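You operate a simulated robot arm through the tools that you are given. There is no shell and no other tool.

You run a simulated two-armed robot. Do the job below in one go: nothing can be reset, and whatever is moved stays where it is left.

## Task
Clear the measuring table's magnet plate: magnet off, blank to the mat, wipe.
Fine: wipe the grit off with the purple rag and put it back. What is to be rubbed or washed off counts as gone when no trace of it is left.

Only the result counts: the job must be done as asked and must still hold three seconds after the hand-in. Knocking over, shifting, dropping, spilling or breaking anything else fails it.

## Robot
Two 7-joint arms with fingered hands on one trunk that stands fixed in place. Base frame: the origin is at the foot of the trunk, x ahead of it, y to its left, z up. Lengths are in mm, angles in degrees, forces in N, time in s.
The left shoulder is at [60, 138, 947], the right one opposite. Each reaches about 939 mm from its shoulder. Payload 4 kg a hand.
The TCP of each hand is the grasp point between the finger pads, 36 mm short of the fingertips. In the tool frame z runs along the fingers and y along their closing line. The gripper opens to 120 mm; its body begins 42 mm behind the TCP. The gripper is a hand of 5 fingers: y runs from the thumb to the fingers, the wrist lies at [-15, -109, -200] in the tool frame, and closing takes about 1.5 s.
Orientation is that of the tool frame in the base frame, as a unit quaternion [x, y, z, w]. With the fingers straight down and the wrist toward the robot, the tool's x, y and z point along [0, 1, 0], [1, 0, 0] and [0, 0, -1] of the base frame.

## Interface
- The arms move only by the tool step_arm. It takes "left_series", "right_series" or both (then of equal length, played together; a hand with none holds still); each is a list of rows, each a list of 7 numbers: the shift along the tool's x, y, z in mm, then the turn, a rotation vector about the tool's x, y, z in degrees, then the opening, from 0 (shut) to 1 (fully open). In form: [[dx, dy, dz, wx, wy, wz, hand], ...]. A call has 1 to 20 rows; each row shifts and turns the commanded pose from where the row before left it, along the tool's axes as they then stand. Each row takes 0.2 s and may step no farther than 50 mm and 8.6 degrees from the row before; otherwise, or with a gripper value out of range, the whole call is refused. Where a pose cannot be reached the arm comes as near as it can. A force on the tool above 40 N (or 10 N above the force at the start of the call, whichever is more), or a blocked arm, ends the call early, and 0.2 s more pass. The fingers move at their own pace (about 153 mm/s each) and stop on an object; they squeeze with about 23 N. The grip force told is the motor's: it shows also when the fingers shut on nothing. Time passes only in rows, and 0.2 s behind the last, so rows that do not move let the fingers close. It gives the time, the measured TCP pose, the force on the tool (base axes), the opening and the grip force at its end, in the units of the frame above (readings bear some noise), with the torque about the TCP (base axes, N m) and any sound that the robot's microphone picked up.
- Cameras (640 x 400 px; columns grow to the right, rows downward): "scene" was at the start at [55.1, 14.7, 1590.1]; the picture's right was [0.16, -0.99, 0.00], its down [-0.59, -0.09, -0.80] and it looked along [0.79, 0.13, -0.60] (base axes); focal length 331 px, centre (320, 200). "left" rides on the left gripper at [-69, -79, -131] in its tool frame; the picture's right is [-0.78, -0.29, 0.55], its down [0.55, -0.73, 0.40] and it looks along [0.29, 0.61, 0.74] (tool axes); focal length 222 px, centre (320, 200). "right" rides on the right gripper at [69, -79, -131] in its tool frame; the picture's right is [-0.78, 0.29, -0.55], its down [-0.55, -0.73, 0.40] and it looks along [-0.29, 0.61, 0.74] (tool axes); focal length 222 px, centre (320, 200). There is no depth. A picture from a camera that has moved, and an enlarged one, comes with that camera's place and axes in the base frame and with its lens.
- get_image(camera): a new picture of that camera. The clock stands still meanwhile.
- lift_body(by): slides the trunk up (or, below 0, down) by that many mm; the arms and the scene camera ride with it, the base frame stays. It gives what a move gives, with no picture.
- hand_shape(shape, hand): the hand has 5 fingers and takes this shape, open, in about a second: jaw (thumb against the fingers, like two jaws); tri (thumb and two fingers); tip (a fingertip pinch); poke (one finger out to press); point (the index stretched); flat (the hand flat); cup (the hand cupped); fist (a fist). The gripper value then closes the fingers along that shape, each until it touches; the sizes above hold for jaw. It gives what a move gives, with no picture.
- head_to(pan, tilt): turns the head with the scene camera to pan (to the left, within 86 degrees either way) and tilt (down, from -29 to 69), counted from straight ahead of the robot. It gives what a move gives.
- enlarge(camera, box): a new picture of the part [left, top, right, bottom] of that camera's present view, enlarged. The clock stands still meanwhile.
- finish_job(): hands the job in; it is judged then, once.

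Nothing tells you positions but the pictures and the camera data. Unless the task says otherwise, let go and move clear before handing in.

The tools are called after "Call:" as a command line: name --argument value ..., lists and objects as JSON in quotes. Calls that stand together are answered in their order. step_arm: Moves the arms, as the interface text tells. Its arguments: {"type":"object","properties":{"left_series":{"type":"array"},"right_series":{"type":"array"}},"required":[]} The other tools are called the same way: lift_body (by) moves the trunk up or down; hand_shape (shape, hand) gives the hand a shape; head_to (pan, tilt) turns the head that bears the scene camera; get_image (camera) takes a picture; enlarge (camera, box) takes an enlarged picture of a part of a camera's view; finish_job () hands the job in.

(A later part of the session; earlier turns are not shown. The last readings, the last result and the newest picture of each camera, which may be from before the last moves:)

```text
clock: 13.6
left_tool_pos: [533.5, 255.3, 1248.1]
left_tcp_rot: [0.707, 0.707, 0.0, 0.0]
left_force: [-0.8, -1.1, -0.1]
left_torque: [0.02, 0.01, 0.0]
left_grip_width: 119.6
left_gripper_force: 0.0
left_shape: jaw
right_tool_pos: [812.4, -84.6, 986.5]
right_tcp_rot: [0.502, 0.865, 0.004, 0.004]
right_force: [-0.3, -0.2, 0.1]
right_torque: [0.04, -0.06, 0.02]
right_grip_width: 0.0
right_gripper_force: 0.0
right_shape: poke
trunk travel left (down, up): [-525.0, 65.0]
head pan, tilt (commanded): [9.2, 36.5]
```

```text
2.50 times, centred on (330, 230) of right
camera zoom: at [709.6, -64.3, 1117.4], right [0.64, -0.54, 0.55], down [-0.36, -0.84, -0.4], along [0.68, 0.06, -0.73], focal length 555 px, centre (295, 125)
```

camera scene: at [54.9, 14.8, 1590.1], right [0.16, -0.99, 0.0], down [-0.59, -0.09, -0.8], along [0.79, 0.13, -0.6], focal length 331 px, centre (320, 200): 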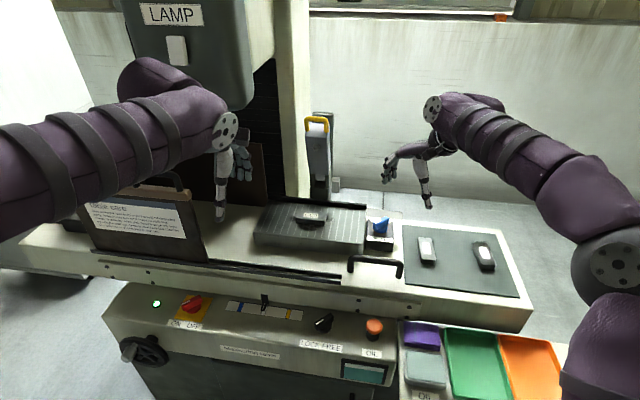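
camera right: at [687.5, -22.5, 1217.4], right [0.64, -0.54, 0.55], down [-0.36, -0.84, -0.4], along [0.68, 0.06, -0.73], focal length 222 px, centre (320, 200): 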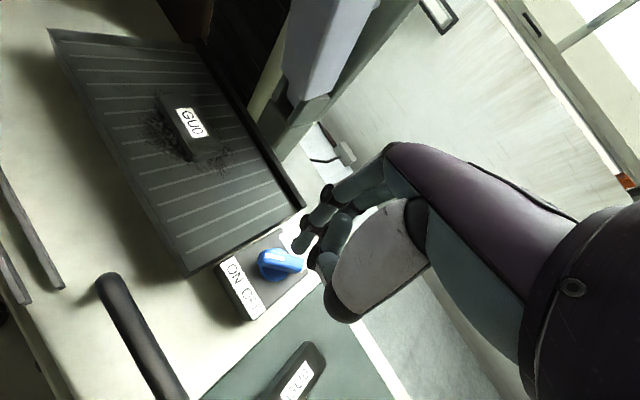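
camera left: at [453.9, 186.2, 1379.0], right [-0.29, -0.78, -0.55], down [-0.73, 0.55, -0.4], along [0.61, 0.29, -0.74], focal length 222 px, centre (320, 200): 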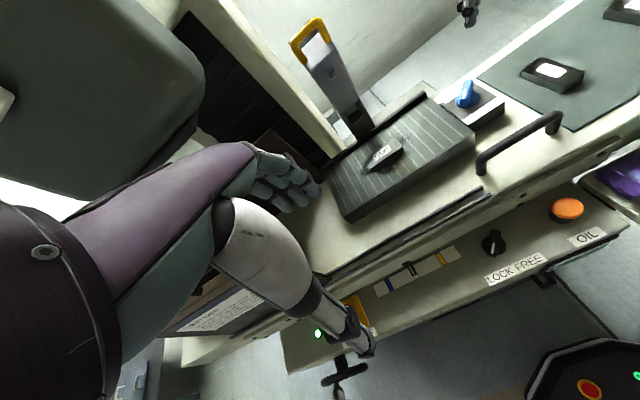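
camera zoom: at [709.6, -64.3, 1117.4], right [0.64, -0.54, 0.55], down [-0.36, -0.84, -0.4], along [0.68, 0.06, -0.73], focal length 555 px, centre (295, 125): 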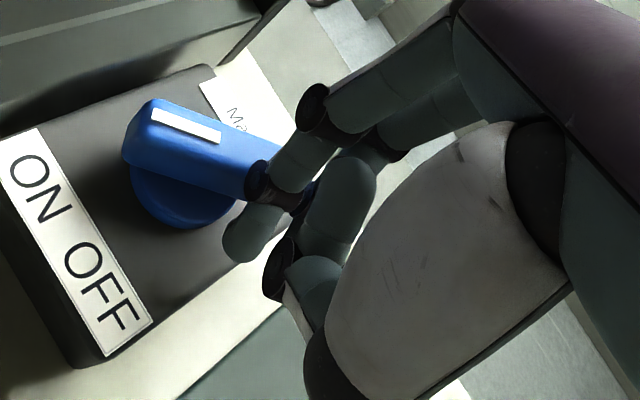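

Beside the handle with no contact yet. I'll sweep the first part of the arc and check.

Call:
step_arm --right_series '[[1.35, 4.85, 0, 0, 0, 0, 1], [1.35, 4.85, 0, 0, 0, 0, 1], [-0.45, 4.85, 0, 0, 0, 0, 1], [-0.45, 4.85, 0, 0, 0, 0, 1], [1.7, 5, 0, 0, 0, 0, 1], [1.7, 5, 0, 0, 0, 0, 1], [0, 0, 0, 0, 0, 0, 1]]'

Call:
enlarge --camera "left" --box '[420, 20, 540, 120]'

Call:
enlarge --camera "right" --box '[230, 150, 430, 310]'

```text
clock: 15.2
left_tool_pos: [534.1, 255.8, 1248.5]
left_tcp_rot: [0.707, 0.707, 0.0, -0.001]
left_force: [-0.2, 1.2, 0.1]
left_torque: [-0.03, -0.01, -0.01]
left_grip_width: 120.0
left_gripper_force: 0.0
left_shape: jaw
right_tool_pos: [838.0, -66.5, 986.4]
right_tcp_rot: [0.501, 0.866, 0.004, 0.004]
right_force: [0.2, 0.2, -0.6]
right_torque: [-0.01, -0.04, 0.0]
right_grip_width: 0.0
right_gripper_force: 0.0
right_shape: poke
trunk travel left (down, up): [-525.0, 65.0]
head pan, tilt (commanded): [9.2, 36.5]
```

```text
4.00 times, centred on (480, 70) of left
camera zoom: at [454.2, 186.1, 1378.9], right [-0.29, -0.78, -0.55], down [-0.73, 0.55, -0.4], along [0.61, 0.29, -0.74], focal length 888 px, centre (-320, 720)
```

zoom: 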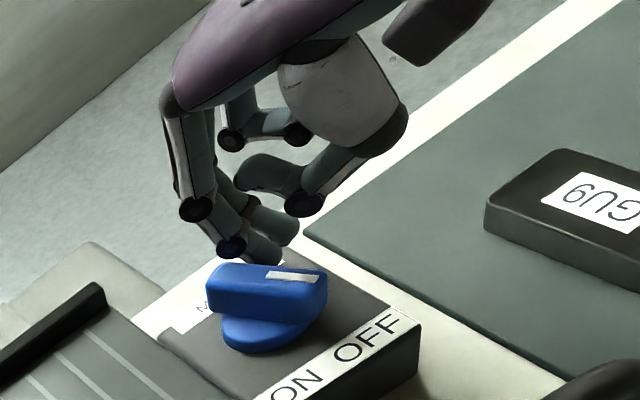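

```text
2.50 times, centred on (330, 230) of right
camera zoom: at [734.8, -46.2, 1117.3], right [0.64, -0.54, 0.55], down [-0.36, -0.84, -0.4], along [0.68, 0.06, -0.73], focal length 555 px, centre (295, 125)
```

zoom: 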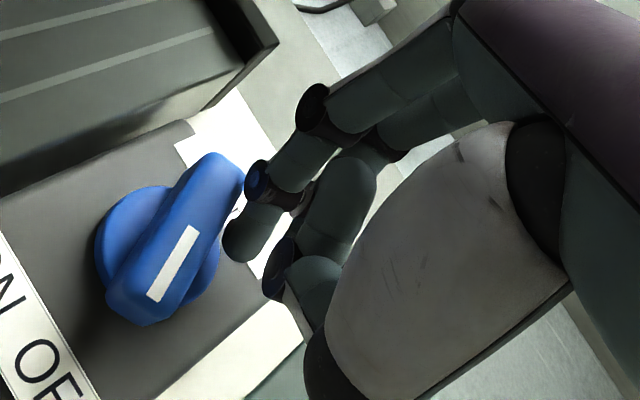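

The knob snapped over: its mark now points to OFF. I'll withdraw the finger sideways, then up, and verify.

Call:
step_arm --right_series '[[-10, -6, 0, 0, 0, 0, 1], [-4, -4, -15, 0, 0, 0, 1], [0, 0, -35, 0, 0, 0, 1], [0, 0, -45, 0, 0, 0, 1], [0, 0, -45, 0, 0, 0, 1], [0, 0, 0, 0, 0, 0, 1]]'

Call:
enlarge --camera "left" --box '[420, 20, 540, 120]'

Call:
enlarge --camera "scene" --box '[340, 180, 440, 260]'

Call:
get_image --camera "scene"

```text
clock: 16.6
left_tool_pos: [533.4, 257.1, 1248.6]
left_tcp_rot: [0.707, 0.707, 0.0, 0.0]
left_force: [-0.3, 0.5, 0.0]
left_torque: [-0.02, 0.02, -0.02]
left_grip_width: 119.6
left_gripper_force: 0.0
left_shape: jaw
right_tool_pos: [833.5, -81.8, 1117.9]
right_tcp_rot: [0.5, 0.866, 0.002, 0.003]
right_force: [-0.4, 0.6, 0.4]
right_torque: [-0.03, 0.01, -0.04]
right_grip_width: 0.0
right_gripper_force: 0.0
right_shape: poke
right hand out of reach, approached as far as the arm can: row 5
trunk travel left (down, up): [-525.0, 65.0]
head pan, tilt (commanded): [9.2, 36.5]
```

```text
4.00 times, centred on (480, 70) of left
camera zoom: at [453.9, 185.9, 1379.0], right [-0.29, -0.78, -0.55], down [-0.73, 0.55, -0.4], along [0.61, 0.29, -0.74], focal length 888 px, centre (-320, 720)
```

zoom: 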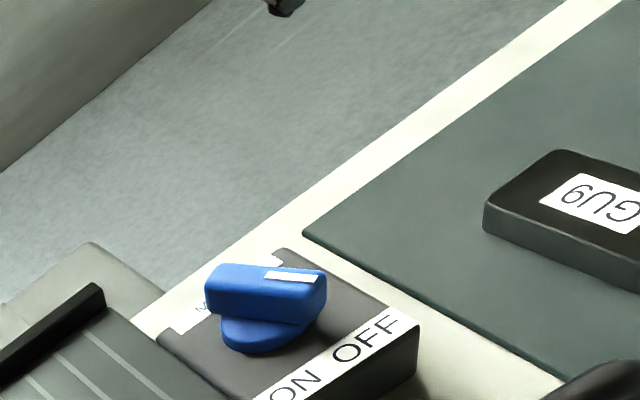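

```text
5.00 times, centred on (390, 220) of scene
camera zoom: at [54.9, 14.7, 1590.1], right [0.16, -0.99, 0.0], down [-0.59, -0.09, -0.8], along [0.79, 0.13, -0.6], focal length 1657 px, centre (-30, 100)
```

zoom: 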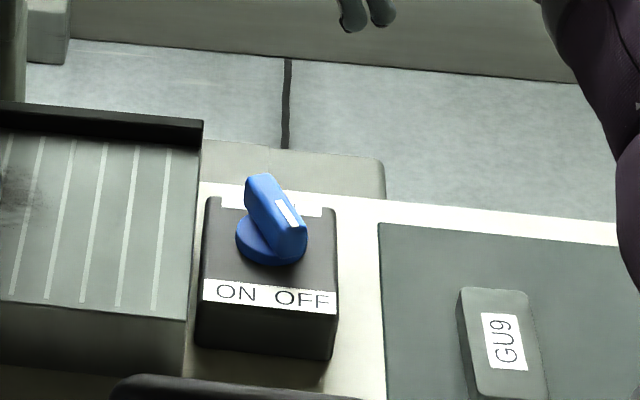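

```text
taken
camera scene: at [54.9, 14.7, 1590.1], right [0.16, -0.99, 0.0], down [-0.59, -0.09, -0.8], along [0.79, 0.13, -0.6], focal length 331 px, centre (320, 200)
```

scene: 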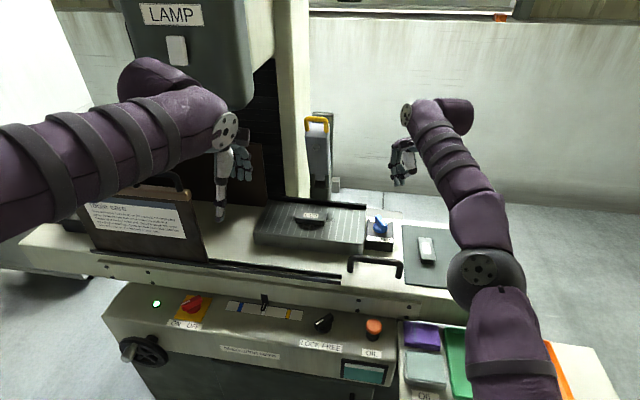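

Magnet is OFF. Next the blank GU0: I'll look at it closely from all cameras to get its pose.

Call:
enlarge --camera "scene" --box '[280, 195, 340, 240]'

Call:
enlarge --camera "left" --box '[335, 115, 435, 185]'

Call:
get_image --camera "right"

```text
8.89 times, centred on (310, 218) of scene
camera zoom: at [54.9, 14.7, 1590.1], right [0.16, -0.99, 0.0], down [-0.59, -0.09, -0.8], along [0.79, 0.13, -0.6], focal length 2945 px, centre (409, 44)
```

zoom: 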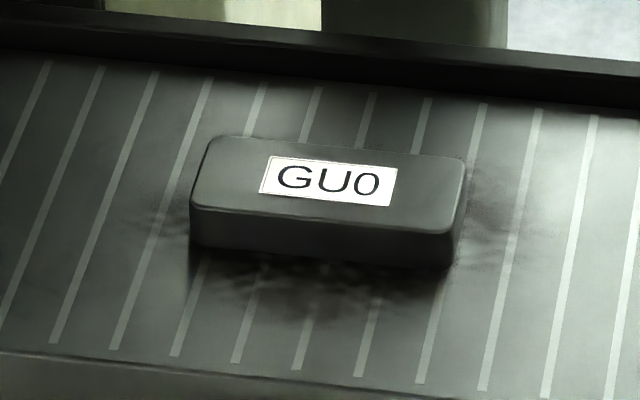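

```text
5.71 times, centred on (385, 150) of left
camera zoom: at [453.9, 185.9, 1379.0], right [-0.29, -0.78, -0.55], down [-0.73, 0.55, -0.4], along [0.61, 0.29, -0.74], focal length 1269 px, centre (-51, 486)
```

zoom: 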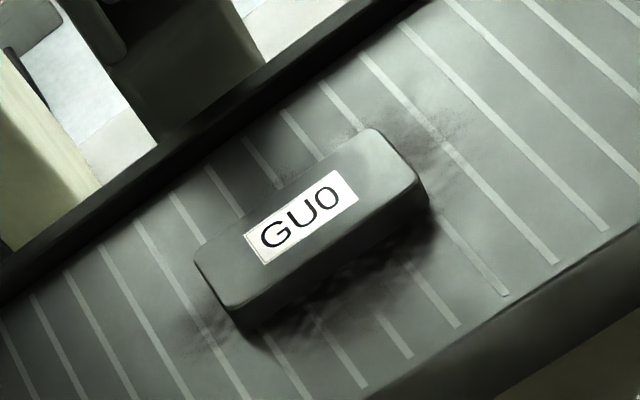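

```text
taken
camera right: at [730.1, -61.2, 1248.7], right [0.64, -0.53, 0.55], down [-0.36, -0.84, -0.4], along [0.68, 0.06, -0.73], focal length 222 px, centre (320, 200)
```

right: 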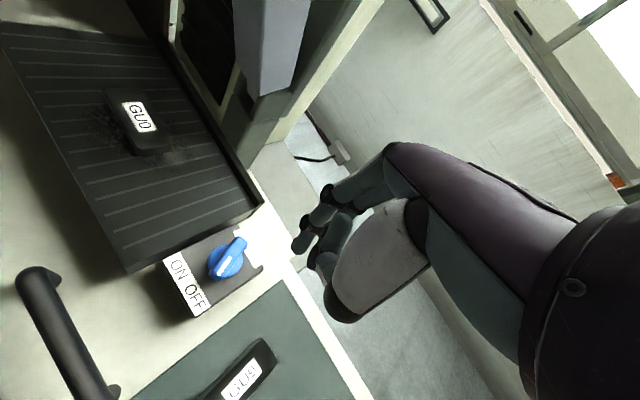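

The blank measures about 38 × 88 × 25 mm, centred at about [803, 163], aligned with the plate, top z about 967. Behind it stands a gauge with a yellow handle that may lean forward over the plate, so I want to know its place exactly before reaching in.

Call:
enlarge --camera "left" --box '[260, 0, 420, 130]'

Call:
enlarge --camera "right" --box '[160, 0, 400, 170]'

Call:
enlarge --camera "scene" --box '[285, 100, 355, 210]'

```text
3.08 times, centred on (340, 65) of left
camera zoom: at [453.9, 185.9, 1379.0], right [-0.29, -0.78, -0.55], down [-0.73, 0.55, -0.4], along [0.61, 0.29, -0.74], focal length 684 px, centre (258, 615)
```

zoom: 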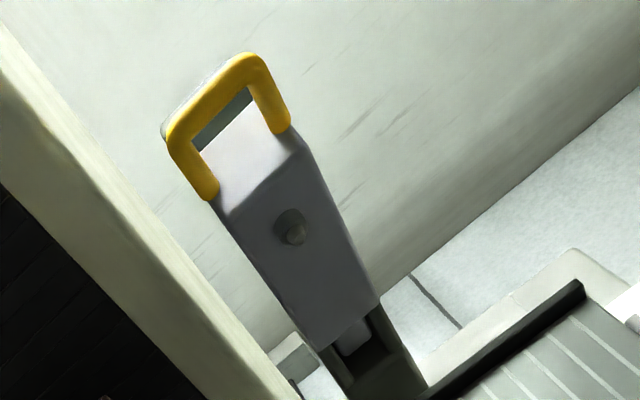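

```text
2.35 times, centred on (280, 85) of right
camera zoom: at [730.1, -61.2, 1248.7], right [0.64, -0.53, 0.55], down [-0.36, -0.84, -0.4], along [0.68, 0.06, -0.73], focal length 523 px, centre (414, 471)
```

zoom: 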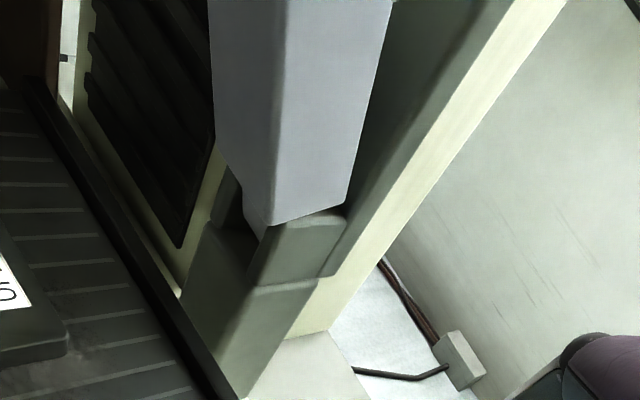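

```text
3.64 times, centred on (320, 155) of scene
camera zoom: at [54.9, 14.7, 1590.1], right [0.16, -0.99, 0.0], down [-0.59, -0.09, -0.8], along [0.79, 0.13, -0.6], focal length 1205 px, centre (320, 364)
```

zoom: 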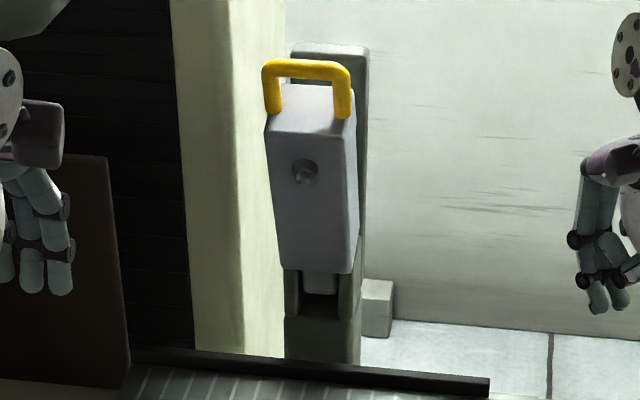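

The gauge body's front leans from about x 942 (z 1025) to x 899 (z 1181) at y 128–205, so I'll stay low and at x below about 810 near it. Now back to jaw shape, yaw to 0, and move over towards the blank.

Call:
hand_shape --hand "right" --shape "jaw"

Call:
step_arm --right_series '[[0, -30, 0, 0, 0, 0, 0.65], [0, 0, 0, 0, 0, 7.5, 0.65], [0, 0, 0, 0, 0, 7.5, 0.65], [0, 0, 0, 0, 0, 7.5, 0.65], [0, 0, 0, 0, 0, 7.5, 0.65], [0, 0, 0, 0, 0, 0, 0.65]]'

Call:
get_image --camera "right"

Call:
get_image --camera "scene"

```text
clock: 17.5
left_tool_pos: [533.3, 256.0, 1248.0]
left_tcp_rot: [0.707, 0.707, -0.001, 0.0]
left_force: [-0.9, -0.5, 0.0]
left_torque: [0.01, 0.0, 0.0]
left_grip_width: 119.7
left_gripper_force: 0.1
left_shape: jaw
right_tool_pos: [834.1, -80.6, 1117.2]
right_tcp_rot: [0.499, 0.867, 0.001, 0.003]
right_force: [-0.5, -0.5, 0.4]
right_torque: [0.02, 0.01, 0.0]
right_grip_width: 119.7
right_gripper_force: 0.0
right_shape: jaw
trunk travel left (down, up): [-525.0, 65.0]
head pan, tilt (commanded): [9.2, 36.5]
```

```text
clock: 18.9
left_tool_pos: [534.1, 256.2, 1246.3]
left_tcp_rot: [0.707, 0.707, 0.0, 0.001]
left_force: [-0.9, -0.4, 0.3]
left_torque: [-0.02, 0.01, 0.0]
left_grip_width: 119.8
left_gripper_force: 0.0
left_shape: jaw
right_tool_pos: [808.1, -97.1, 1118.4]
right_tcp_rot: [0.709, 0.705, 0.004, 0.003]
right_force: [-0.5, -0.9, -0.4]
right_torque: [0.01, -0.01, 0.01]
right_grip_width: 78.1
right_gripper_force: 0.1
right_shape: jaw
trunk travel left (down, up): [-525.0, 65.0]
head pan, tilt (commanded): [9.2, 36.5]
```

```text
taken
camera right: at [728.3, -28.3, 1250.4], right [0.28, -0.79, 0.55], down [-0.73, -0.54, -0.41], along [0.62, -0.29, -0.73], focal length 222 px, centre (320, 200)
```

right: 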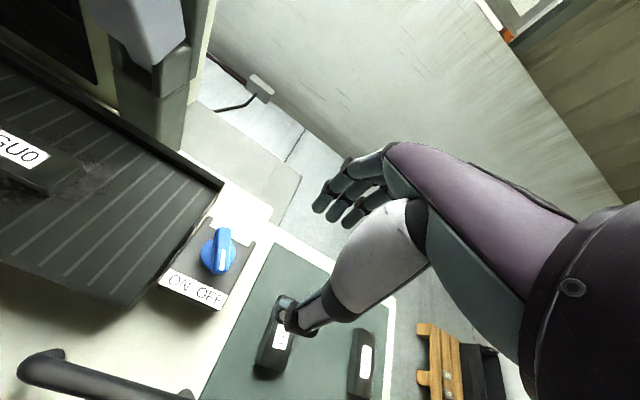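

```text
taken
camera scene: at [55.5, 14.7, 1590.1], right [0.16, -0.99, 0.0], down [-0.59, -0.09, -0.8], along [0.79, 0.13, -0.6], focal length 331 px, centre (320, 200)
```

scene: 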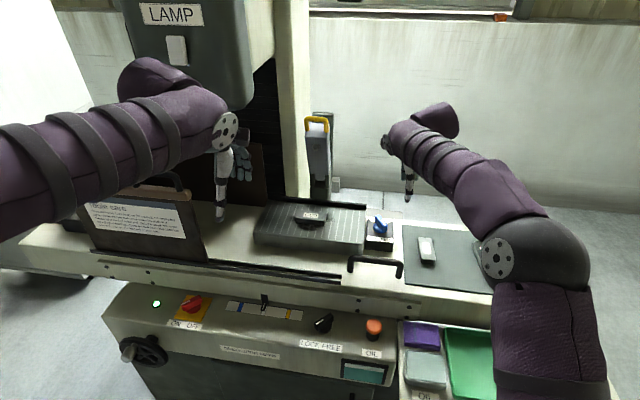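

Moving the open hand left, at safe height over the knob, to just in front of the blank's line.

Call:
step_arm --right_series '[[43.3, -3.8, 10, 0, 0, 0, 0.65], [43.3, -3.8, 10, 0, 0, 0, 0.65], [43.3, -3.8, 10, 0, 0, 0, 0.65], [43.3, -3.8, 10, 0, 0, 0, 0.65], [43.3, -3.8, 10, 0, 0, 0, 0.65], [43.3, -3.8, 10, 0, 0, 0, 0.65], [0, 0, 0, 0, 0, 0, 0.65]]'

Call:
get_image --camera "right"

Call:
get_image --camera "left"

Call:
get_image --camera "scene"

```text
clock: 20.5
left_tool_pos: [532.5, 255.9, 1249.4]
left_tcp_rot: [0.708, 0.707, 0.0, 0.0]
left_force: [-0.2, 0.3, 0.3]
left_torque: [0.01, 0.0, -0.01]
left_grip_width: 119.6
left_gripper_force: 0.1
left_shape: jaw
right_tool_pos: [783.2, 159.0, 1056.4]
right_tcp_rot: [0.708, 0.706, -0.004, 0.002]
right_force: [0.0, -0.1, 0.1]
right_torque: [-0.02, 0.01, -0.01]
right_grip_width: 78.1
right_gripper_force: 0.0
right_shape: jaw
right hand out of reach, approached as far as the arm can: row 6
trunk travel left (down, up): [-525.0, 65.0]
head pan, tilt (commanded): [9.2, 36.5]
```

```text
taken
camera right: at [706.0, 228.9, 1187.8], right [0.29, -0.78, 0.55], down [-0.74, -0.55, -0.39], along [0.61, -0.29, -0.74], focal length 222 px, centre (320, 200)
```

right: 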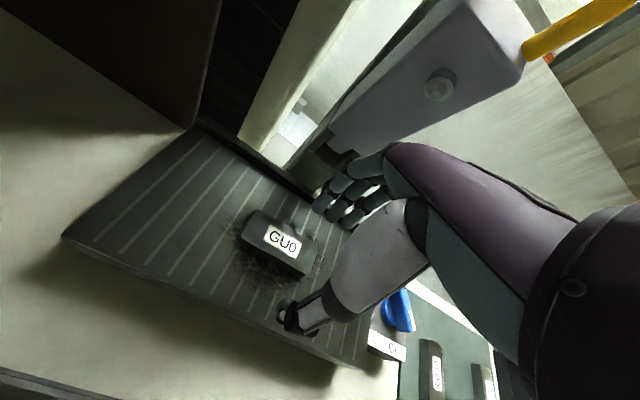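

```text
taken
camera left: at [453.4, 186.0, 1379.2], right [-0.29, -0.78, -0.55], down [-0.73, 0.55, -0.4], along [0.61, 0.29, -0.74], focal length 222 px, centre (320, 200)
```

left: 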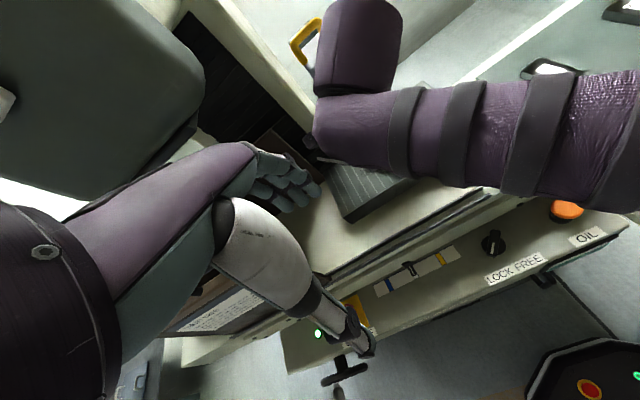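

```text
taken
camera scene: at [54.4, 14.8, 1590.2], right [0.16, -0.99, 0.0], down [-0.59, -0.09, -0.8], along [0.79, 0.13, -0.6], focal length 331 px, centre (320, 200)
```

scene: 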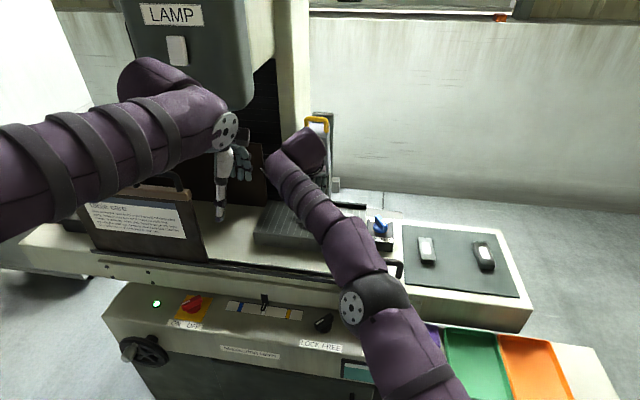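

The hand is now just in front of the blank line. I'll enlarge the right camera's view to position it over GU0.

Call:
enlarge --camera "right" --box '[210, 170, 390, 340]'

```text
2.35 times, centred on (300, 255) of right
camera zoom: at [706.0, 228.9, 1187.8], right [0.29, -0.78, 0.55], down [-0.74, -0.55, -0.39], along [0.61, -0.29, -0.74], focal length 523 px, centre (367, 71)
```

zoom: 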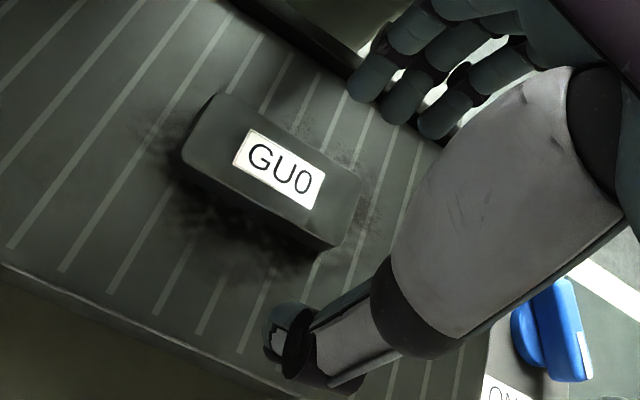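

Blank centre from this view is about [805, 165]. Lowering over it with the jaws straddling its 38 mm width.

Call:
step_arm --right_series '[[2, 10.5, 20, 0, 0, 0, 0.65], [2, 10.5, 20, 0, 0, 0, 0.65], [0, 0, 12, 0, 0, 0, 0.65], [0, 0, 0, 0, 0, 0, 0.65]]'

Call:
get_image --camera "right"

Call:
enlarge --camera "right" --box '[210, 150, 390, 320]'

```text
clock: 21.5
left_tool_pos: [533.3, 257.5, 1248.6]
left_tcp_rot: [0.707, 0.707, 0.0, -0.001]
left_force: [0.3, -1.2, 0.1]
left_torque: [-0.01, -0.01, 0.0]
left_grip_width: 119.3
left_gripper_force: 0.1
left_shape: jaw
right_tool_pos: [794.7, 162.7, 1016.7]
right_tcp_rot: [0.708, 0.706, 0.004, 0.003]
right_force: [0.3, 0.2, -0.1]
right_torque: [0.01, -0.03, 0.0]
right_grip_width: 78.1
right_gripper_force: 0.1
right_shape: jaw
right hand out of reach, approached as far as the arm can: row 1, 2
trunk travel left (down, up): [-525.0, 65.0]
head pan, tilt (commanded): [9.2, 36.5]
```

```text
taken
camera right: at [715.7, 231.2, 1147.4], right [0.28, -0.79, 0.55], down [-0.73, -0.55, -0.41], along [0.62, -0.29, -0.73], focal length 222 px, centre (320, 200)
```

right: 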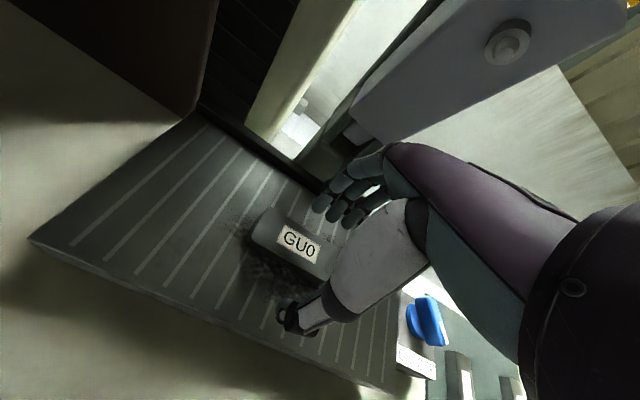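

```text
2.35 times, centred on (300, 235) of right
camera zoom: at [715.7, 231.2, 1147.4], right [0.28, -0.79, 0.55], down [-0.73, -0.55, -0.41], along [0.62, -0.29, -0.73], focal length 523 px, centre (367, 118)
```

zoom: 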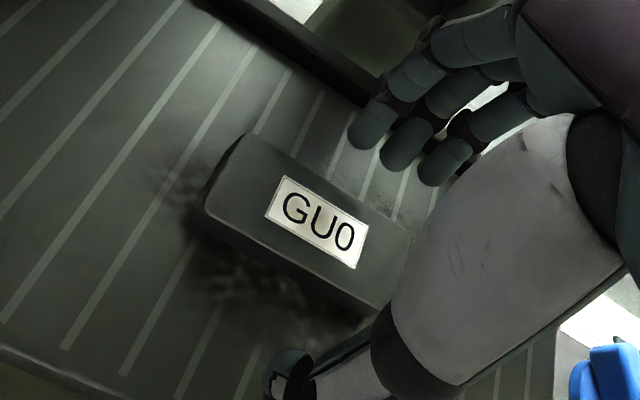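

Call:
step_arm --right_series '[[0, 5, 12, 0, 0, 0, 0.65], [0, 5, 12, 0, 0, 0, 0.65], [0, 0, 10, 0, 0, 0, 0.65], [0, 0, 0, 0, 0, 0, 0.65]]'

Call:
enlarge --camera "right" --box '[210, 150, 390, 320]'

```text
clock: 22.5
left_tool_pos: [532.5, 256.8, 1247.6]
left_tcp_rot: [0.707, 0.707, -0.001, 0.0]
left_force: [0.3, 0.2, -0.1]
left_torque: [-0.02, 0.02, 0.0]
left_grip_width: 119.8
left_gripper_force: 0.1
left_shape: jaw
right_tool_pos: [802.1, 159.1, 982.7]
right_tcp_rot: [0.709, 0.705, 0.005, 0.003]
right_force: [-0.2, 0.3, 4.3]
right_torque: [-0.02, 0.21, 0.01]
right_grip_width: 78.0
right_gripper_force: 0.1
right_shape: jaw
right hand out of reach, approached as far as the arm can: row 2
trunk travel left (down, up): [-525.0, 65.0]
head pan, tilt (commanded): [9.2, 36.5]
```

```text
2.35 times, centred on (300, 235) of right
camera zoom: at [723.4, 227.8, 1112.2], right [0.28, -0.79, 0.55], down [-0.73, -0.55, -0.41], along [0.62, -0.29, -0.73], focal length 523 px, centre (367, 118)
```

zoom: 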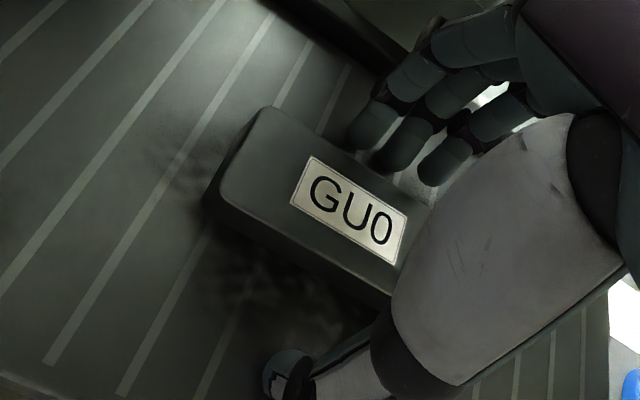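

The thumb is just touching the plate; I'll raise 2 mm and close on the blank.

Call:
step_arm --right_series '[[0, 0, -2.5, 0, 0, 0, 0.65], [0, 0, 0, 0, 0, 0, 0], [0, 0, 0, 0, 0, 0, 0], [0, 0, 0, 0, 0, 0, 0], [0, 0, 0, 0, 0, 0, 0], [0, 0, 0, 0, 0, 0, 0], [0, 0, 0, 0, 0, 0, 0]]'

Call:
enlarge --camera "right" --box '[210, 150, 390, 320]'

```text
clock: 24.1
left_tool_pos: [533.9, 256.9, 1247.6]
left_tcp_rot: [0.707, 0.707, 0.0, 0.0]
left_force: [0.3, -0.5, 0.7]
left_torque: [0.01, 0.0, 0.01]
left_grip_width: 119.5
left_gripper_force: 0.1
left_shape: jaw
right_tool_pos: [802.4, 158.8, 982.5]
right_tcp_rot: [0.708, 0.706, 0.004, 0.003]
right_force: [1.1, -1.3, 0.3]
right_torque: [0.01, -0.04, 0.07]
right_grip_width: 44.4
right_gripper_force: 22.9
right_shape: jaw
trunk travel left (down, up): [-525.0, 65.0]
head pan, tilt (commanded): [9.2, 36.5]
```

```text
2.35 times, centred on (300, 235) of right
camera zoom: at [722.8, 226.9, 1113.0], right [0.28, -0.79, 0.55], down [-0.73, -0.55, -0.41], along [0.62, -0.29, -0.73], focal length 523 px, centre (367, 118)
```

zoom: 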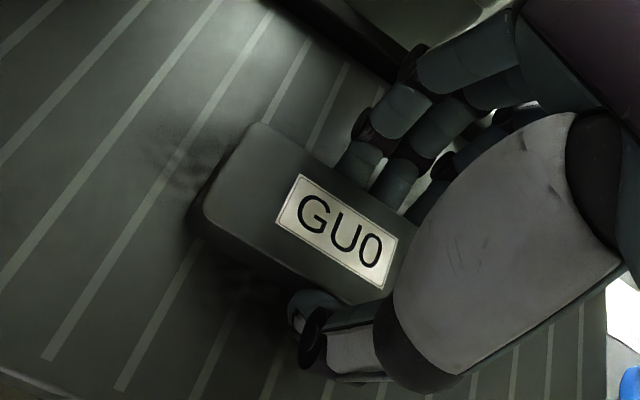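

Gripped at 44 mm. I'll lift 20 mm and check that it's free of the plate and held.

Call:
step_arm --right_series '[[0, 0, -6, 0, 0, 0, 0], [0, 0, -7, 0, 0, 0, 0], [0, 0, -7, 0, 0, 0, 0], [0, 0, 0, 0, 0, 0, 0]]'

Call:
enlarge --camera "right" --box '[190, 130, 410, 340]'

```text
clock: 25.1
left_tool_pos: [533.3, 257.5, 1247.9]
left_tcp_rot: [0.707, 0.707, 0.0, 0.0]
left_force: [-0.4, -1.2, 0.9]
left_torque: [-0.03, -0.02, 0.0]
left_grip_width: 119.6
left_gripper_force: 0.1
left_shape: jaw
right_tool_pos: [802.0, 157.7, 1000.5]
right_tcp_rot: [0.708, 0.706, 0.003, 0.003]
right_force: [-0.6, 0.9, -5.3]
right_torque: [-0.09, -0.01, 0.0]
right_grip_width: 43.9
right_gripper_force: 23.2
right_shape: jaw
trunk travel left (down, up): [-525.0, 65.0]
head pan, tilt (commanded): [9.2, 36.5]
```

```text
1.90 times, centred on (300, 235) of right
camera zoom: at [722.8, 227.5, 1131.5], right [0.28, -0.79, 0.55], down [-0.73, -0.55, -0.41], along [0.62, -0.29, -0.73], focal length 423 px, centre (358, 133)
```

zoom: 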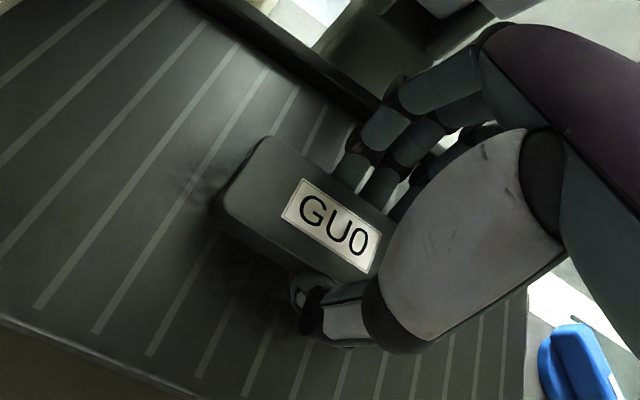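

The blank is held (about 0.5 kg) and off the plate. I'll lift higher while easing back, then carry it right, over the knob, towards the free spot at the front of the mat between GU9 and GU7 (about [690, -254]).

Call:
step_arm --right_series '[[0, -7, -17, 0, 0, 0, 0], [0, -7, -17, 0, 0, 0, 0], [0, -7, -17, 0, 0, 0, 0], [-40, -7, 0, 0, 0, 0, 0], [-46, -10, 0, 0, 0, 0, 0], [-46, -10, 0, 0, 0, 0, 0], [-46, -10, 0, 0, 0, 0, 0], [-46, -10, 0, 0, 0, 0, 0], [-46, -10, 0, 0, 0, 0, 0], [-46, -10, 0, 0, 0, 0, 0], [-46, -10, 0, 0, 0, 0, 0], [-46, -10, 0, 0, 0, 0, 0], [-10, -6, 0, 0, 0, 0, 0], [0, 0, 0, 0, 0, 0, 0]]'

Call:
get_image --camera "right"

Call:
get_image --camera "scene"

Call:
get_image --camera "left"

```text
clock: 28.1
left_tool_pos: [533.3, 255.5, 1248.0]
left_tcp_rot: [0.707, 0.707, 0.0, 0.001]
left_force: [0.3, 0.2, 0.4]
left_torque: [0.03, 0.01, 0.02]
left_grip_width: 120.0
left_gripper_force: 0.1
left_shape: jaw
right_tool_pos: [684.3, -260.0, 1048.0]
right_tcp_rot: [0.709, 0.706, 0.004, 0.003]
right_force: [-0.5, 0.6, -5.0]
right_torque: [-0.06, 0.0, -0.01]
right_grip_width: 43.7
right_gripper_force: 23.4
right_shape: jaw
trunk travel left (down, up): [-525.0, 65.0]
head pan, tilt (commanded): [9.2, 36.5]
```

```text
taken
camera right: at [603.5, -191.0, 1179.2], right [0.28, -0.79, 0.55], down [-0.73, -0.55, -0.41], along [0.62, -0.29, -0.73], focal length 222 px, centre (320, 200)
```

right: 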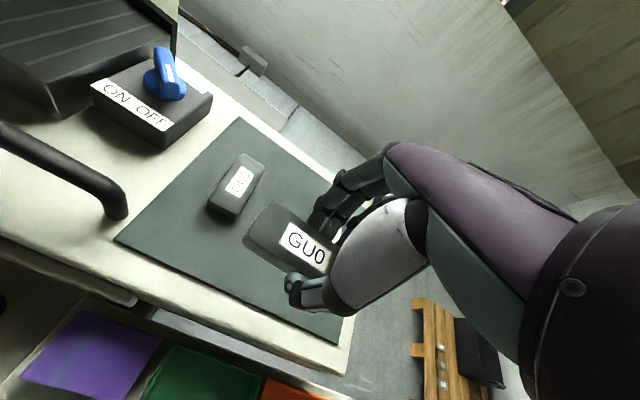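

```text
taken
camera scene: at [55.7, 14.3, 1590.1], right [0.16, -0.99, 0.0], down [-0.59, -0.09, -0.8], along [0.79, 0.13, -0.6], focal length 331 px, centre (320, 200)
```

scene: 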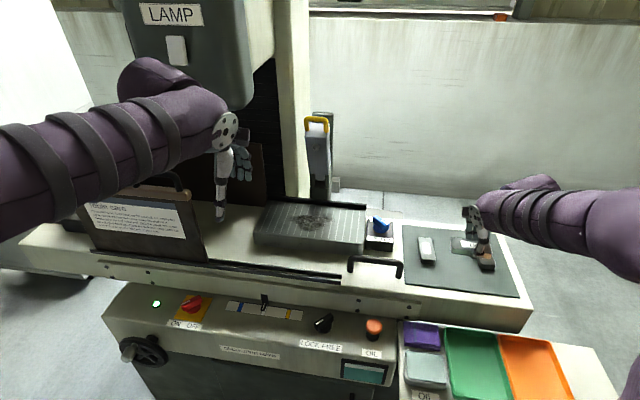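

```text
taken
camera left: at [454.6, 185.7, 1378.8], right [-0.29, -0.78, -0.55], down [-0.73, 0.55, -0.4], along [0.61, 0.29, -0.74], focal length 222 px, centre (320, 200)
```

left: 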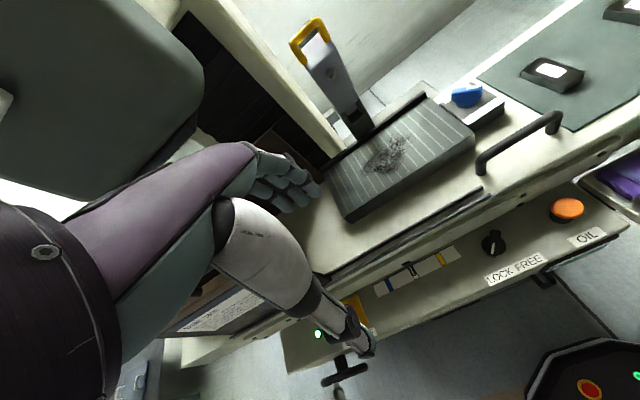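

The blank is steady in the hand above the mat's front centre; the mat's front edge is at x ≈ 655. Lowering, with a small shift forward.

Call:
step_arm --right_series '[[0, 2.7, 34, 0, 0, 0, 0], [0, 2.7, 34, 0, 0, 0, 0], [0, 2.7, 30, 0, 0, 0, 0], [0, 0, 0, 0, 0, 0, 0]]'

Call:
get_image --camera "right"

Call:
enlarge --camera "scene" --box '[400, 200, 540, 310]'

```text
clock: 29.1
left_tool_pos: [534.0, 255.9, 1248.1]
left_tcp_rot: [0.707, 0.707, 0.0, 0.001]
left_force: [-0.1, 0.3, -0.3]
left_torque: [-0.01, 0.0, 0.01]
left_grip_width: 119.7
left_gripper_force: 0.1
left_shape: jaw
right_tool_pos: [695.0, -261.1, 950.8]
right_tcp_rot: [0.708, 0.706, 0.004, 0.003]
right_force: [0.9, 0.2, -5.2]
right_torque: [-0.03, 0.0, -0.01]
right_grip_width: 43.6
right_gripper_force: 23.0
right_shape: jaw
trunk travel left (down, up): [-525.0, 65.0]
head pan, tilt (commanded): [9.2, 36.5]
```

```text
taken
camera right: at [615.5, -191.4, 1081.4], right [0.28, -0.79, 0.55], down [-0.73, -0.55, -0.41], along [0.62, -0.29, -0.73], focal length 222 px, centre (320, 200)
```

right: 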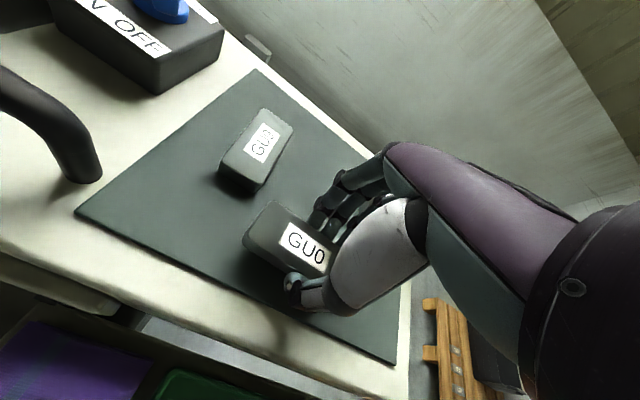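

```text
3.64 times, centred on (470, 255) of scene
camera zoom: at [55.1, 14.5, 1590.2], right [0.16, -0.99, 0.0], down [-0.59, -0.09, -0.8], along [0.79, 0.13, -0.6], focal length 1205 px, centre (-226, 0)
```

zoom: 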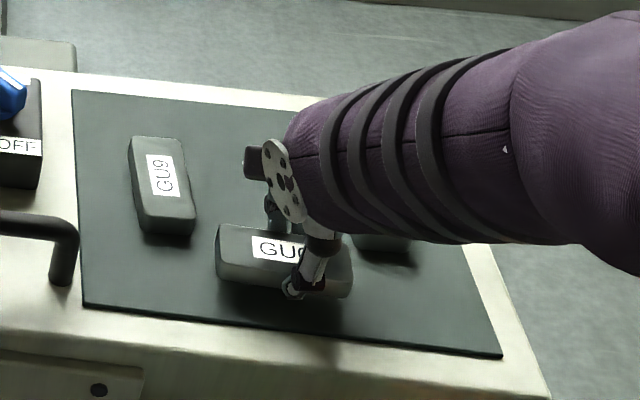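

About 15 mm above the mat. Lowering gently until the mat takes the weight.

Call:
step_arm --right_series '[[0, 0, 5, 0, 0, 0, 0], [0, 0, 4, 0, 0, 0, 0], [0, 0, 0, 0, 0, 0, 0]]'

Call:
step_arm --right_series '[[0, 0, 2, 0, 0, 0, 0], [0, 0, 0, 0, 0, 0, 0]]'

Call:
step_arm --right_series '[[0, 0, 2, 0, 0, 0, 0], [0, 0, 0, 0, 0, 0, 0]]'

```text
clock: 29.9
left_tool_pos: [534.1, 256.8, 1247.4]
left_tcp_rot: [0.707, 0.707, 0.0, 0.001]
left_force: [0.0, 0.8, 0.4]
left_torque: [0.01, -0.03, -0.02]
left_grip_width: 119.9
left_gripper_force: 0.1
left_shape: jaw
right_tool_pos: [694.4, -258.8, 941.8]
right_tcp_rot: [0.708, 0.706, 0.004, 0.003]
right_force: [-0.4, 0.3, -5.4]
right_torque: [-0.03, 0.02, -0.01]
right_grip_width: 43.6
right_gripper_force: 22.9
right_shape: jaw
trunk travel left (down, up): [-525.0, 65.0]
head pan, tilt (commanded): [9.2, 36.5]
```

```text
clock: 30.5
left_tool_pos: [534.8, 255.9, 1247.5]
left_tcp_rot: [0.707, 0.707, 0.0, 0.0]
left_force: [0.5, -0.8, -0.2]
left_torque: [0.02, -0.02, 0.0]
left_grip_width: 119.7
left_gripper_force: 0.2
left_shape: jaw
right_tool_pos: [694.4, -259.7, 940.4]
right_tcp_rot: [0.709, 0.705, 0.004, 0.004]
right_force: [-0.4, 0.2, -4.9]
right_torque: [-0.04, -0.04, 0.03]
right_grip_width: 43.5
right_gripper_force: 23.1
right_shape: jaw
trunk travel left (down, up): [-525.0, 65.0]
head pan, tilt (commanded): [9.2, 36.5]
```

```text
clock: 31.1
left_tool_pos: [534.7, 256.7, 1248.4]
left_tcp_rot: [0.707, 0.707, 0.0, 0.0]
left_force: [0.0, -0.9, 1.2]
left_torque: [0.02, 0.02, -0.04]
left_grip_width: 119.6
left_gripper_force: 0.0
left_shape: jaw
right_tool_pos: [694.2, -260.6, 939.4]
right_tcp_rot: [0.708, 0.706, 0.004, 0.002]
right_force: [-0.2, 0.6, -4.6]
right_torque: [-0.03, 0.0, 0.01]
right_grip_width: 43.4
right_gripper_force: 23.5
right_shape: jaw
trunk travel left (down, up): [-525.0, 65.0]
head pan, tilt (commanded): [9.2, 36.5]
```

Call:
step_arm --right_series '[[0, 0, 2, 0, 0, 0, 0], [0, 0, 0, 0, 0, 0, 0]]'

Call:
step_arm --right_series '[[0, 0, 2, 0, 0, 0, 0], [0, 0, 0, 0, 0, 0, 0]]'

Call:
get_image --camera "right"

```text
clock: 31.7
left_tool_pos: [533.4, 256.4, 1248.8]
left_tcp_rot: [0.707, 0.707, 0.001, 0.0]
left_force: [-0.2, 0.3, -1.2]
left_torque: [0.01, -0.01, -0.02]
left_grip_width: 119.6
left_gripper_force: 0.1
left_shape: jaw
right_tool_pos: [693.1, -260.2, 938.4]
right_tcp_rot: [0.708, 0.706, 0.005, 0.003]
right_force: [1.1, -1.0, -4.5]
right_torque: [-0.02, -0.04, 0.02]
right_grip_width: 43.6
right_gripper_force: 22.7
right_shape: jaw
trunk travel left (down, up): [-525.0, 65.0]
head pan, tilt (commanded): [9.2, 36.5]
```

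```text
clock: 32.3
left_tool_pos: [533.9, 256.8, 1248.5]
left_tcp_rot: [0.707, 0.707, 0.0, 0.0]
left_force: [-0.2, 0.0, 0.2]
left_torque: [0.03, 0.01, 0.01]
left_grip_width: 119.9
left_gripper_force: 0.0
left_shape: jaw
right_tool_pos: [693.9, -260.7, 936.8]
right_tcp_rot: [0.708, 0.706, 0.005, 0.003]
right_force: [-0.9, -0.6, -0.2]
right_torque: [-0.01, 0.08, 0.01]
right_grip_width: 43.5
right_gripper_force: 23.5
right_shape: jaw
trunk travel left (down, up): [-525.0, 65.0]
head pan, tilt (commanded): [9.2, 36.5]
```

```text
taken
camera right: at [615.0, -190.7, 1067.1], right [0.28, -0.79, 0.55], down [-0.73, -0.55, -0.41], along [0.62, -0.29, -0.73], focal length 222 px, centre (320, 200)
```

right: 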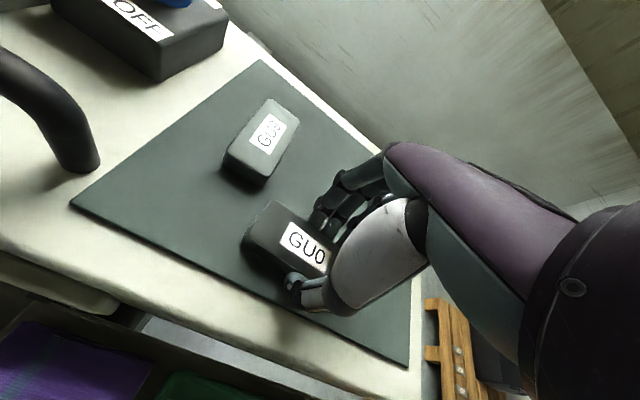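

The mat now carries the weight. Opening the jaws a little and rising straight up.

Call:
step_arm --right_series '[[0, 0, 0.7, 0, 0, 0, 0], [0, 0, 0, 0, 0, 0, 0.45], [0, 0, 0, 0, 0, 0, 0.5], [0, 0, 0, 0, 0, 0, 0.5], [0, 0, 0, 0, 0, 0, 0.5], [0, 0, 0, 0, 0, 0, 0.5]]'

Call:
get_image --camera "right"

```text
clock: 33.7
left_tool_pos: [533.6, 256.1, 1248.1]
left_tcp_rot: [0.707, 0.707, 0.0, -0.001]
left_force: [0.6, -0.1, 0.4]
left_torque: [0.0, 0.0, -0.01]
left_grip_width: 119.7
left_gripper_force: 0.0
left_shape: jaw
right_tool_pos: [692.8, -258.7, 935.4]
right_tcp_rot: [0.708, 0.706, 0.004, 0.004]
right_force: [0.8, 0.1, 3.6]
right_torque: [0.03, 0.11, -0.06]
right_grip_width: 59.9
right_gripper_force: 0.0
right_shape: jaw
trunk travel left (down, up): [-525.0, 65.0]
head pan, tilt (commanded): [9.2, 36.5]
```

```text
taken
camera right: at [614.8, -190.2, 1066.6], right [0.28, -0.79, 0.55], down [-0.73, -0.55, -0.41], along [0.62, -0.29, -0.73], focal length 222 px, centre (320, 200)
```

right: 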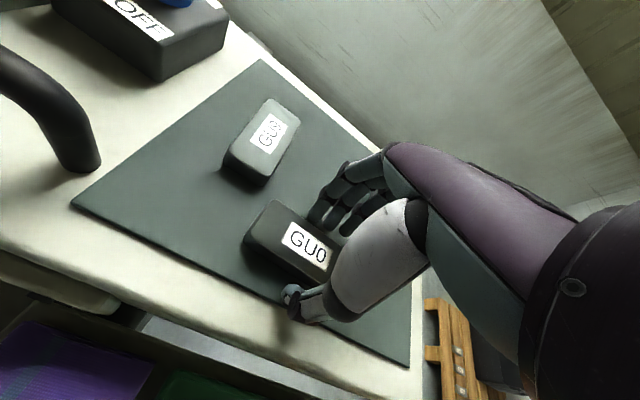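

Released. Rising straight up, then I'll look at the rag.

Call:
step_arm --right_series '[[0, 0, -8, 0, 0, 0, 0.5], [0, 0, -25, 0, 0, 0, 0.5], [0, 0, -40, 0, 0, 0, 0.5], [0, 0, -40, 0, 0, 0, 0.5], [0, -20, -20, 0, 0, 0, 0.5], [0, 0, 0, 0, 0, 0, 0.5]]'

Call:
get_image --camera "right"

Call:
enlarge --camera "scene" --box '[390, 200, 540, 310]'

Call:
enlarge --camera "scene" --box '[330, 290, 490, 400]'

```text
clock: 35.1
left_tool_pos: [534.4, 257.3, 1248.0]
left_tcp_rot: [0.707, 0.707, 0.0, 0.0]
left_force: [-0.6, 0.1, 0.6]
left_torque: [0.01, -0.01, -0.01]
left_grip_width: 119.9
left_gripper_force: 0.1
left_shape: jaw
right_tool_pos: [675.9, -257.8, 1067.2]
right_tcp_rot: [0.708, 0.706, 0.004, 0.004]
right_force: [-0.5, 0.2, 0.4]
right_torque: [-0.03, 0.0, -0.01]
right_grip_width: 59.8
right_gripper_force: 0.0
right_shape: jaw
trunk travel left (down, up): [-525.0, 65.0]
head pan, tilt (commanded): [9.2, 36.5]
```

```text
taken
camera right: at [595.2, -190.0, 1197.4], right [0.28, -0.79, 0.55], down [-0.73, -0.55, -0.41], along [0.62, -0.29, -0.73], focal length 222 px, centre (320, 200)
```

right: 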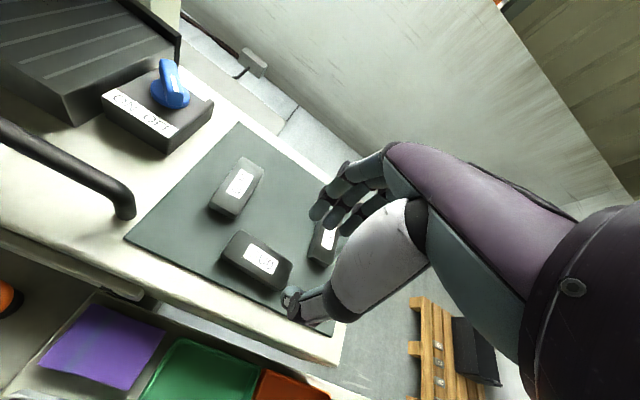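

```text
3.64 times, centred on (465, 255) of scene
camera zoom: at [55.8, 14.7, 1590.1], right [0.16, -0.99, 0.0], down [-0.59, -0.09, -0.8], along [0.79, 0.13, -0.6], focal length 1205 px, centre (-207, 0)
```

zoom: 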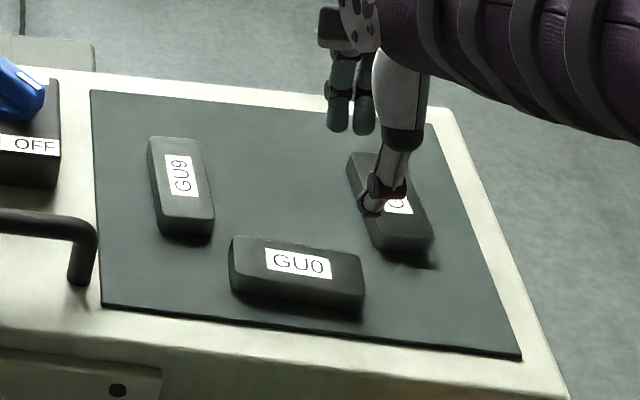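

```text
3.64 times, centred on (410, 345) of scene
camera zoom: at [55.8, 14.7, 1590.1], right [0.16, -0.99, 0.0], down [-0.59, -0.09, -0.8], along [0.79, 0.13, -0.6], focal length 1205 px, centre (-7, -327)
```

zoom: 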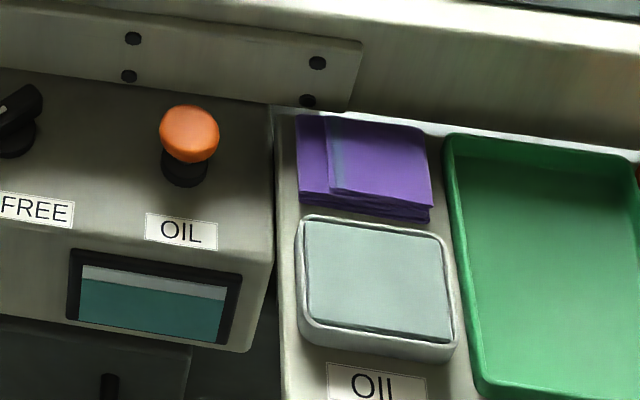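

GU0 lies flat on the mat between the others. The purple rag is a folded pad at about [562, -163], 59 × 88 mm, top z ≈ 821, close to the table's front edge. I'll move over it and look more closely at the clearances.

Call:
step_arm --right_series '[[15, -25, 0, 0, 0, 0, 0.6], [20, -25, 5, 0, 0, 0, 0.6], [20, -25, 10, 0, 0, 0, 0.6], [20, -25, 15, 0, 0, 0, 0.6], [20, -14, 20, 0, 0, 0, 0.6], [0, 0, 0, 0, 0, 0, 0.6]]'

Call:
get_image --camera "right"

Call:
get_image --camera "scene"

Call:
get_image --camera "left"

```text
clock: 36.5
left_tool_pos: [534.2, 255.3, 1248.4]
left_tcp_rot: [0.707, 0.707, 0.0, 0.0]
left_force: [0.1, 0.4, 0.0]
left_torque: [0.03, 0.0, 0.01]
left_grip_width: 119.7
left_gripper_force: 0.1
left_shape: jaw
right_tool_pos: [560.7, -164.4, 1019.1]
right_tcp_rot: [0.709, 0.705, 0.004, 0.003]
right_force: [0.2, 0.4, -0.5]
right_torque: [0.02, 0.0, 0.02]
right_grip_width: 71.7
right_gripper_force: 0.2
right_shape: jaw
trunk travel left (down, up): [-525.0, 65.0]
head pan, tilt (commanded): [9.2, 36.5]
```

```text
taken
camera right: at [480.6, -95.5, 1149.4], right [0.28, -0.79, 0.55], down [-0.73, -0.55, -0.41], along [0.62, -0.29, -0.73], focal length 222 px, centre (320, 200)
```

right: 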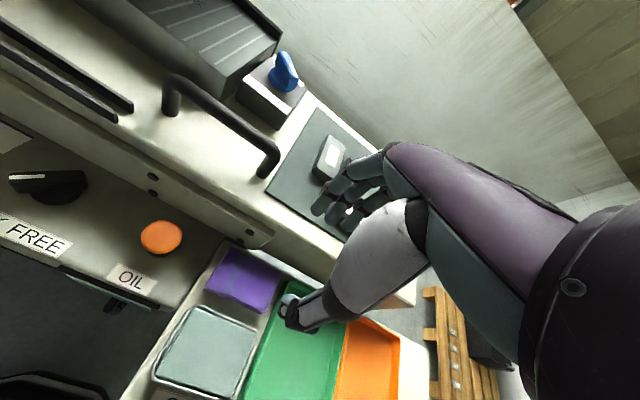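

```text
taken
camera scene: at [55.0, 14.2, 1590.2], right [0.16, -0.99, 0.0], down [-0.59, -0.09, -0.8], along [0.79, 0.13, -0.6], focal length 331 px, centre (320, 200)
```

scene: 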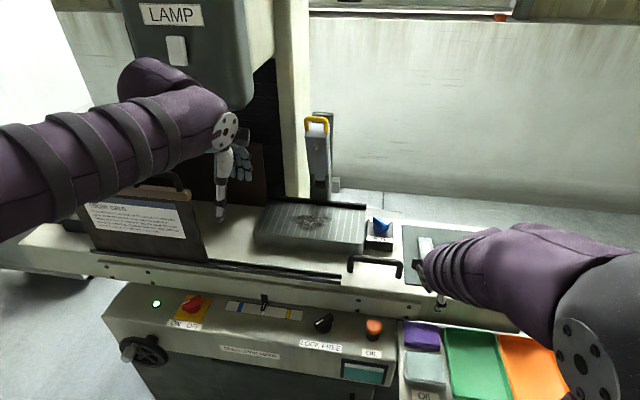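

```text
taken
camera left: at [454.0, 185.5, 1379.1], right [-0.29, -0.78, -0.55], down [-0.73, 0.55, -0.4], along [0.61, 0.29, -0.74], focal length 222 px, centre (320, 200)
```

left: 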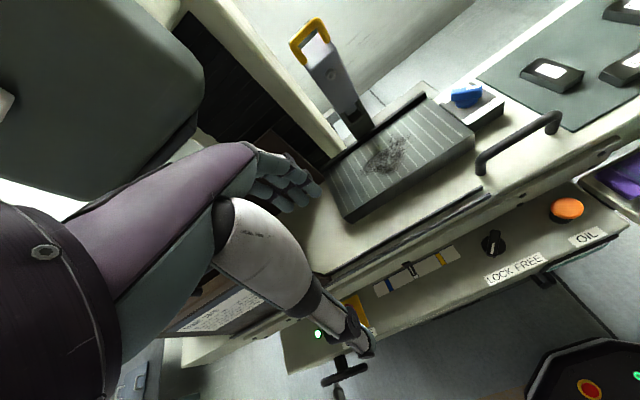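

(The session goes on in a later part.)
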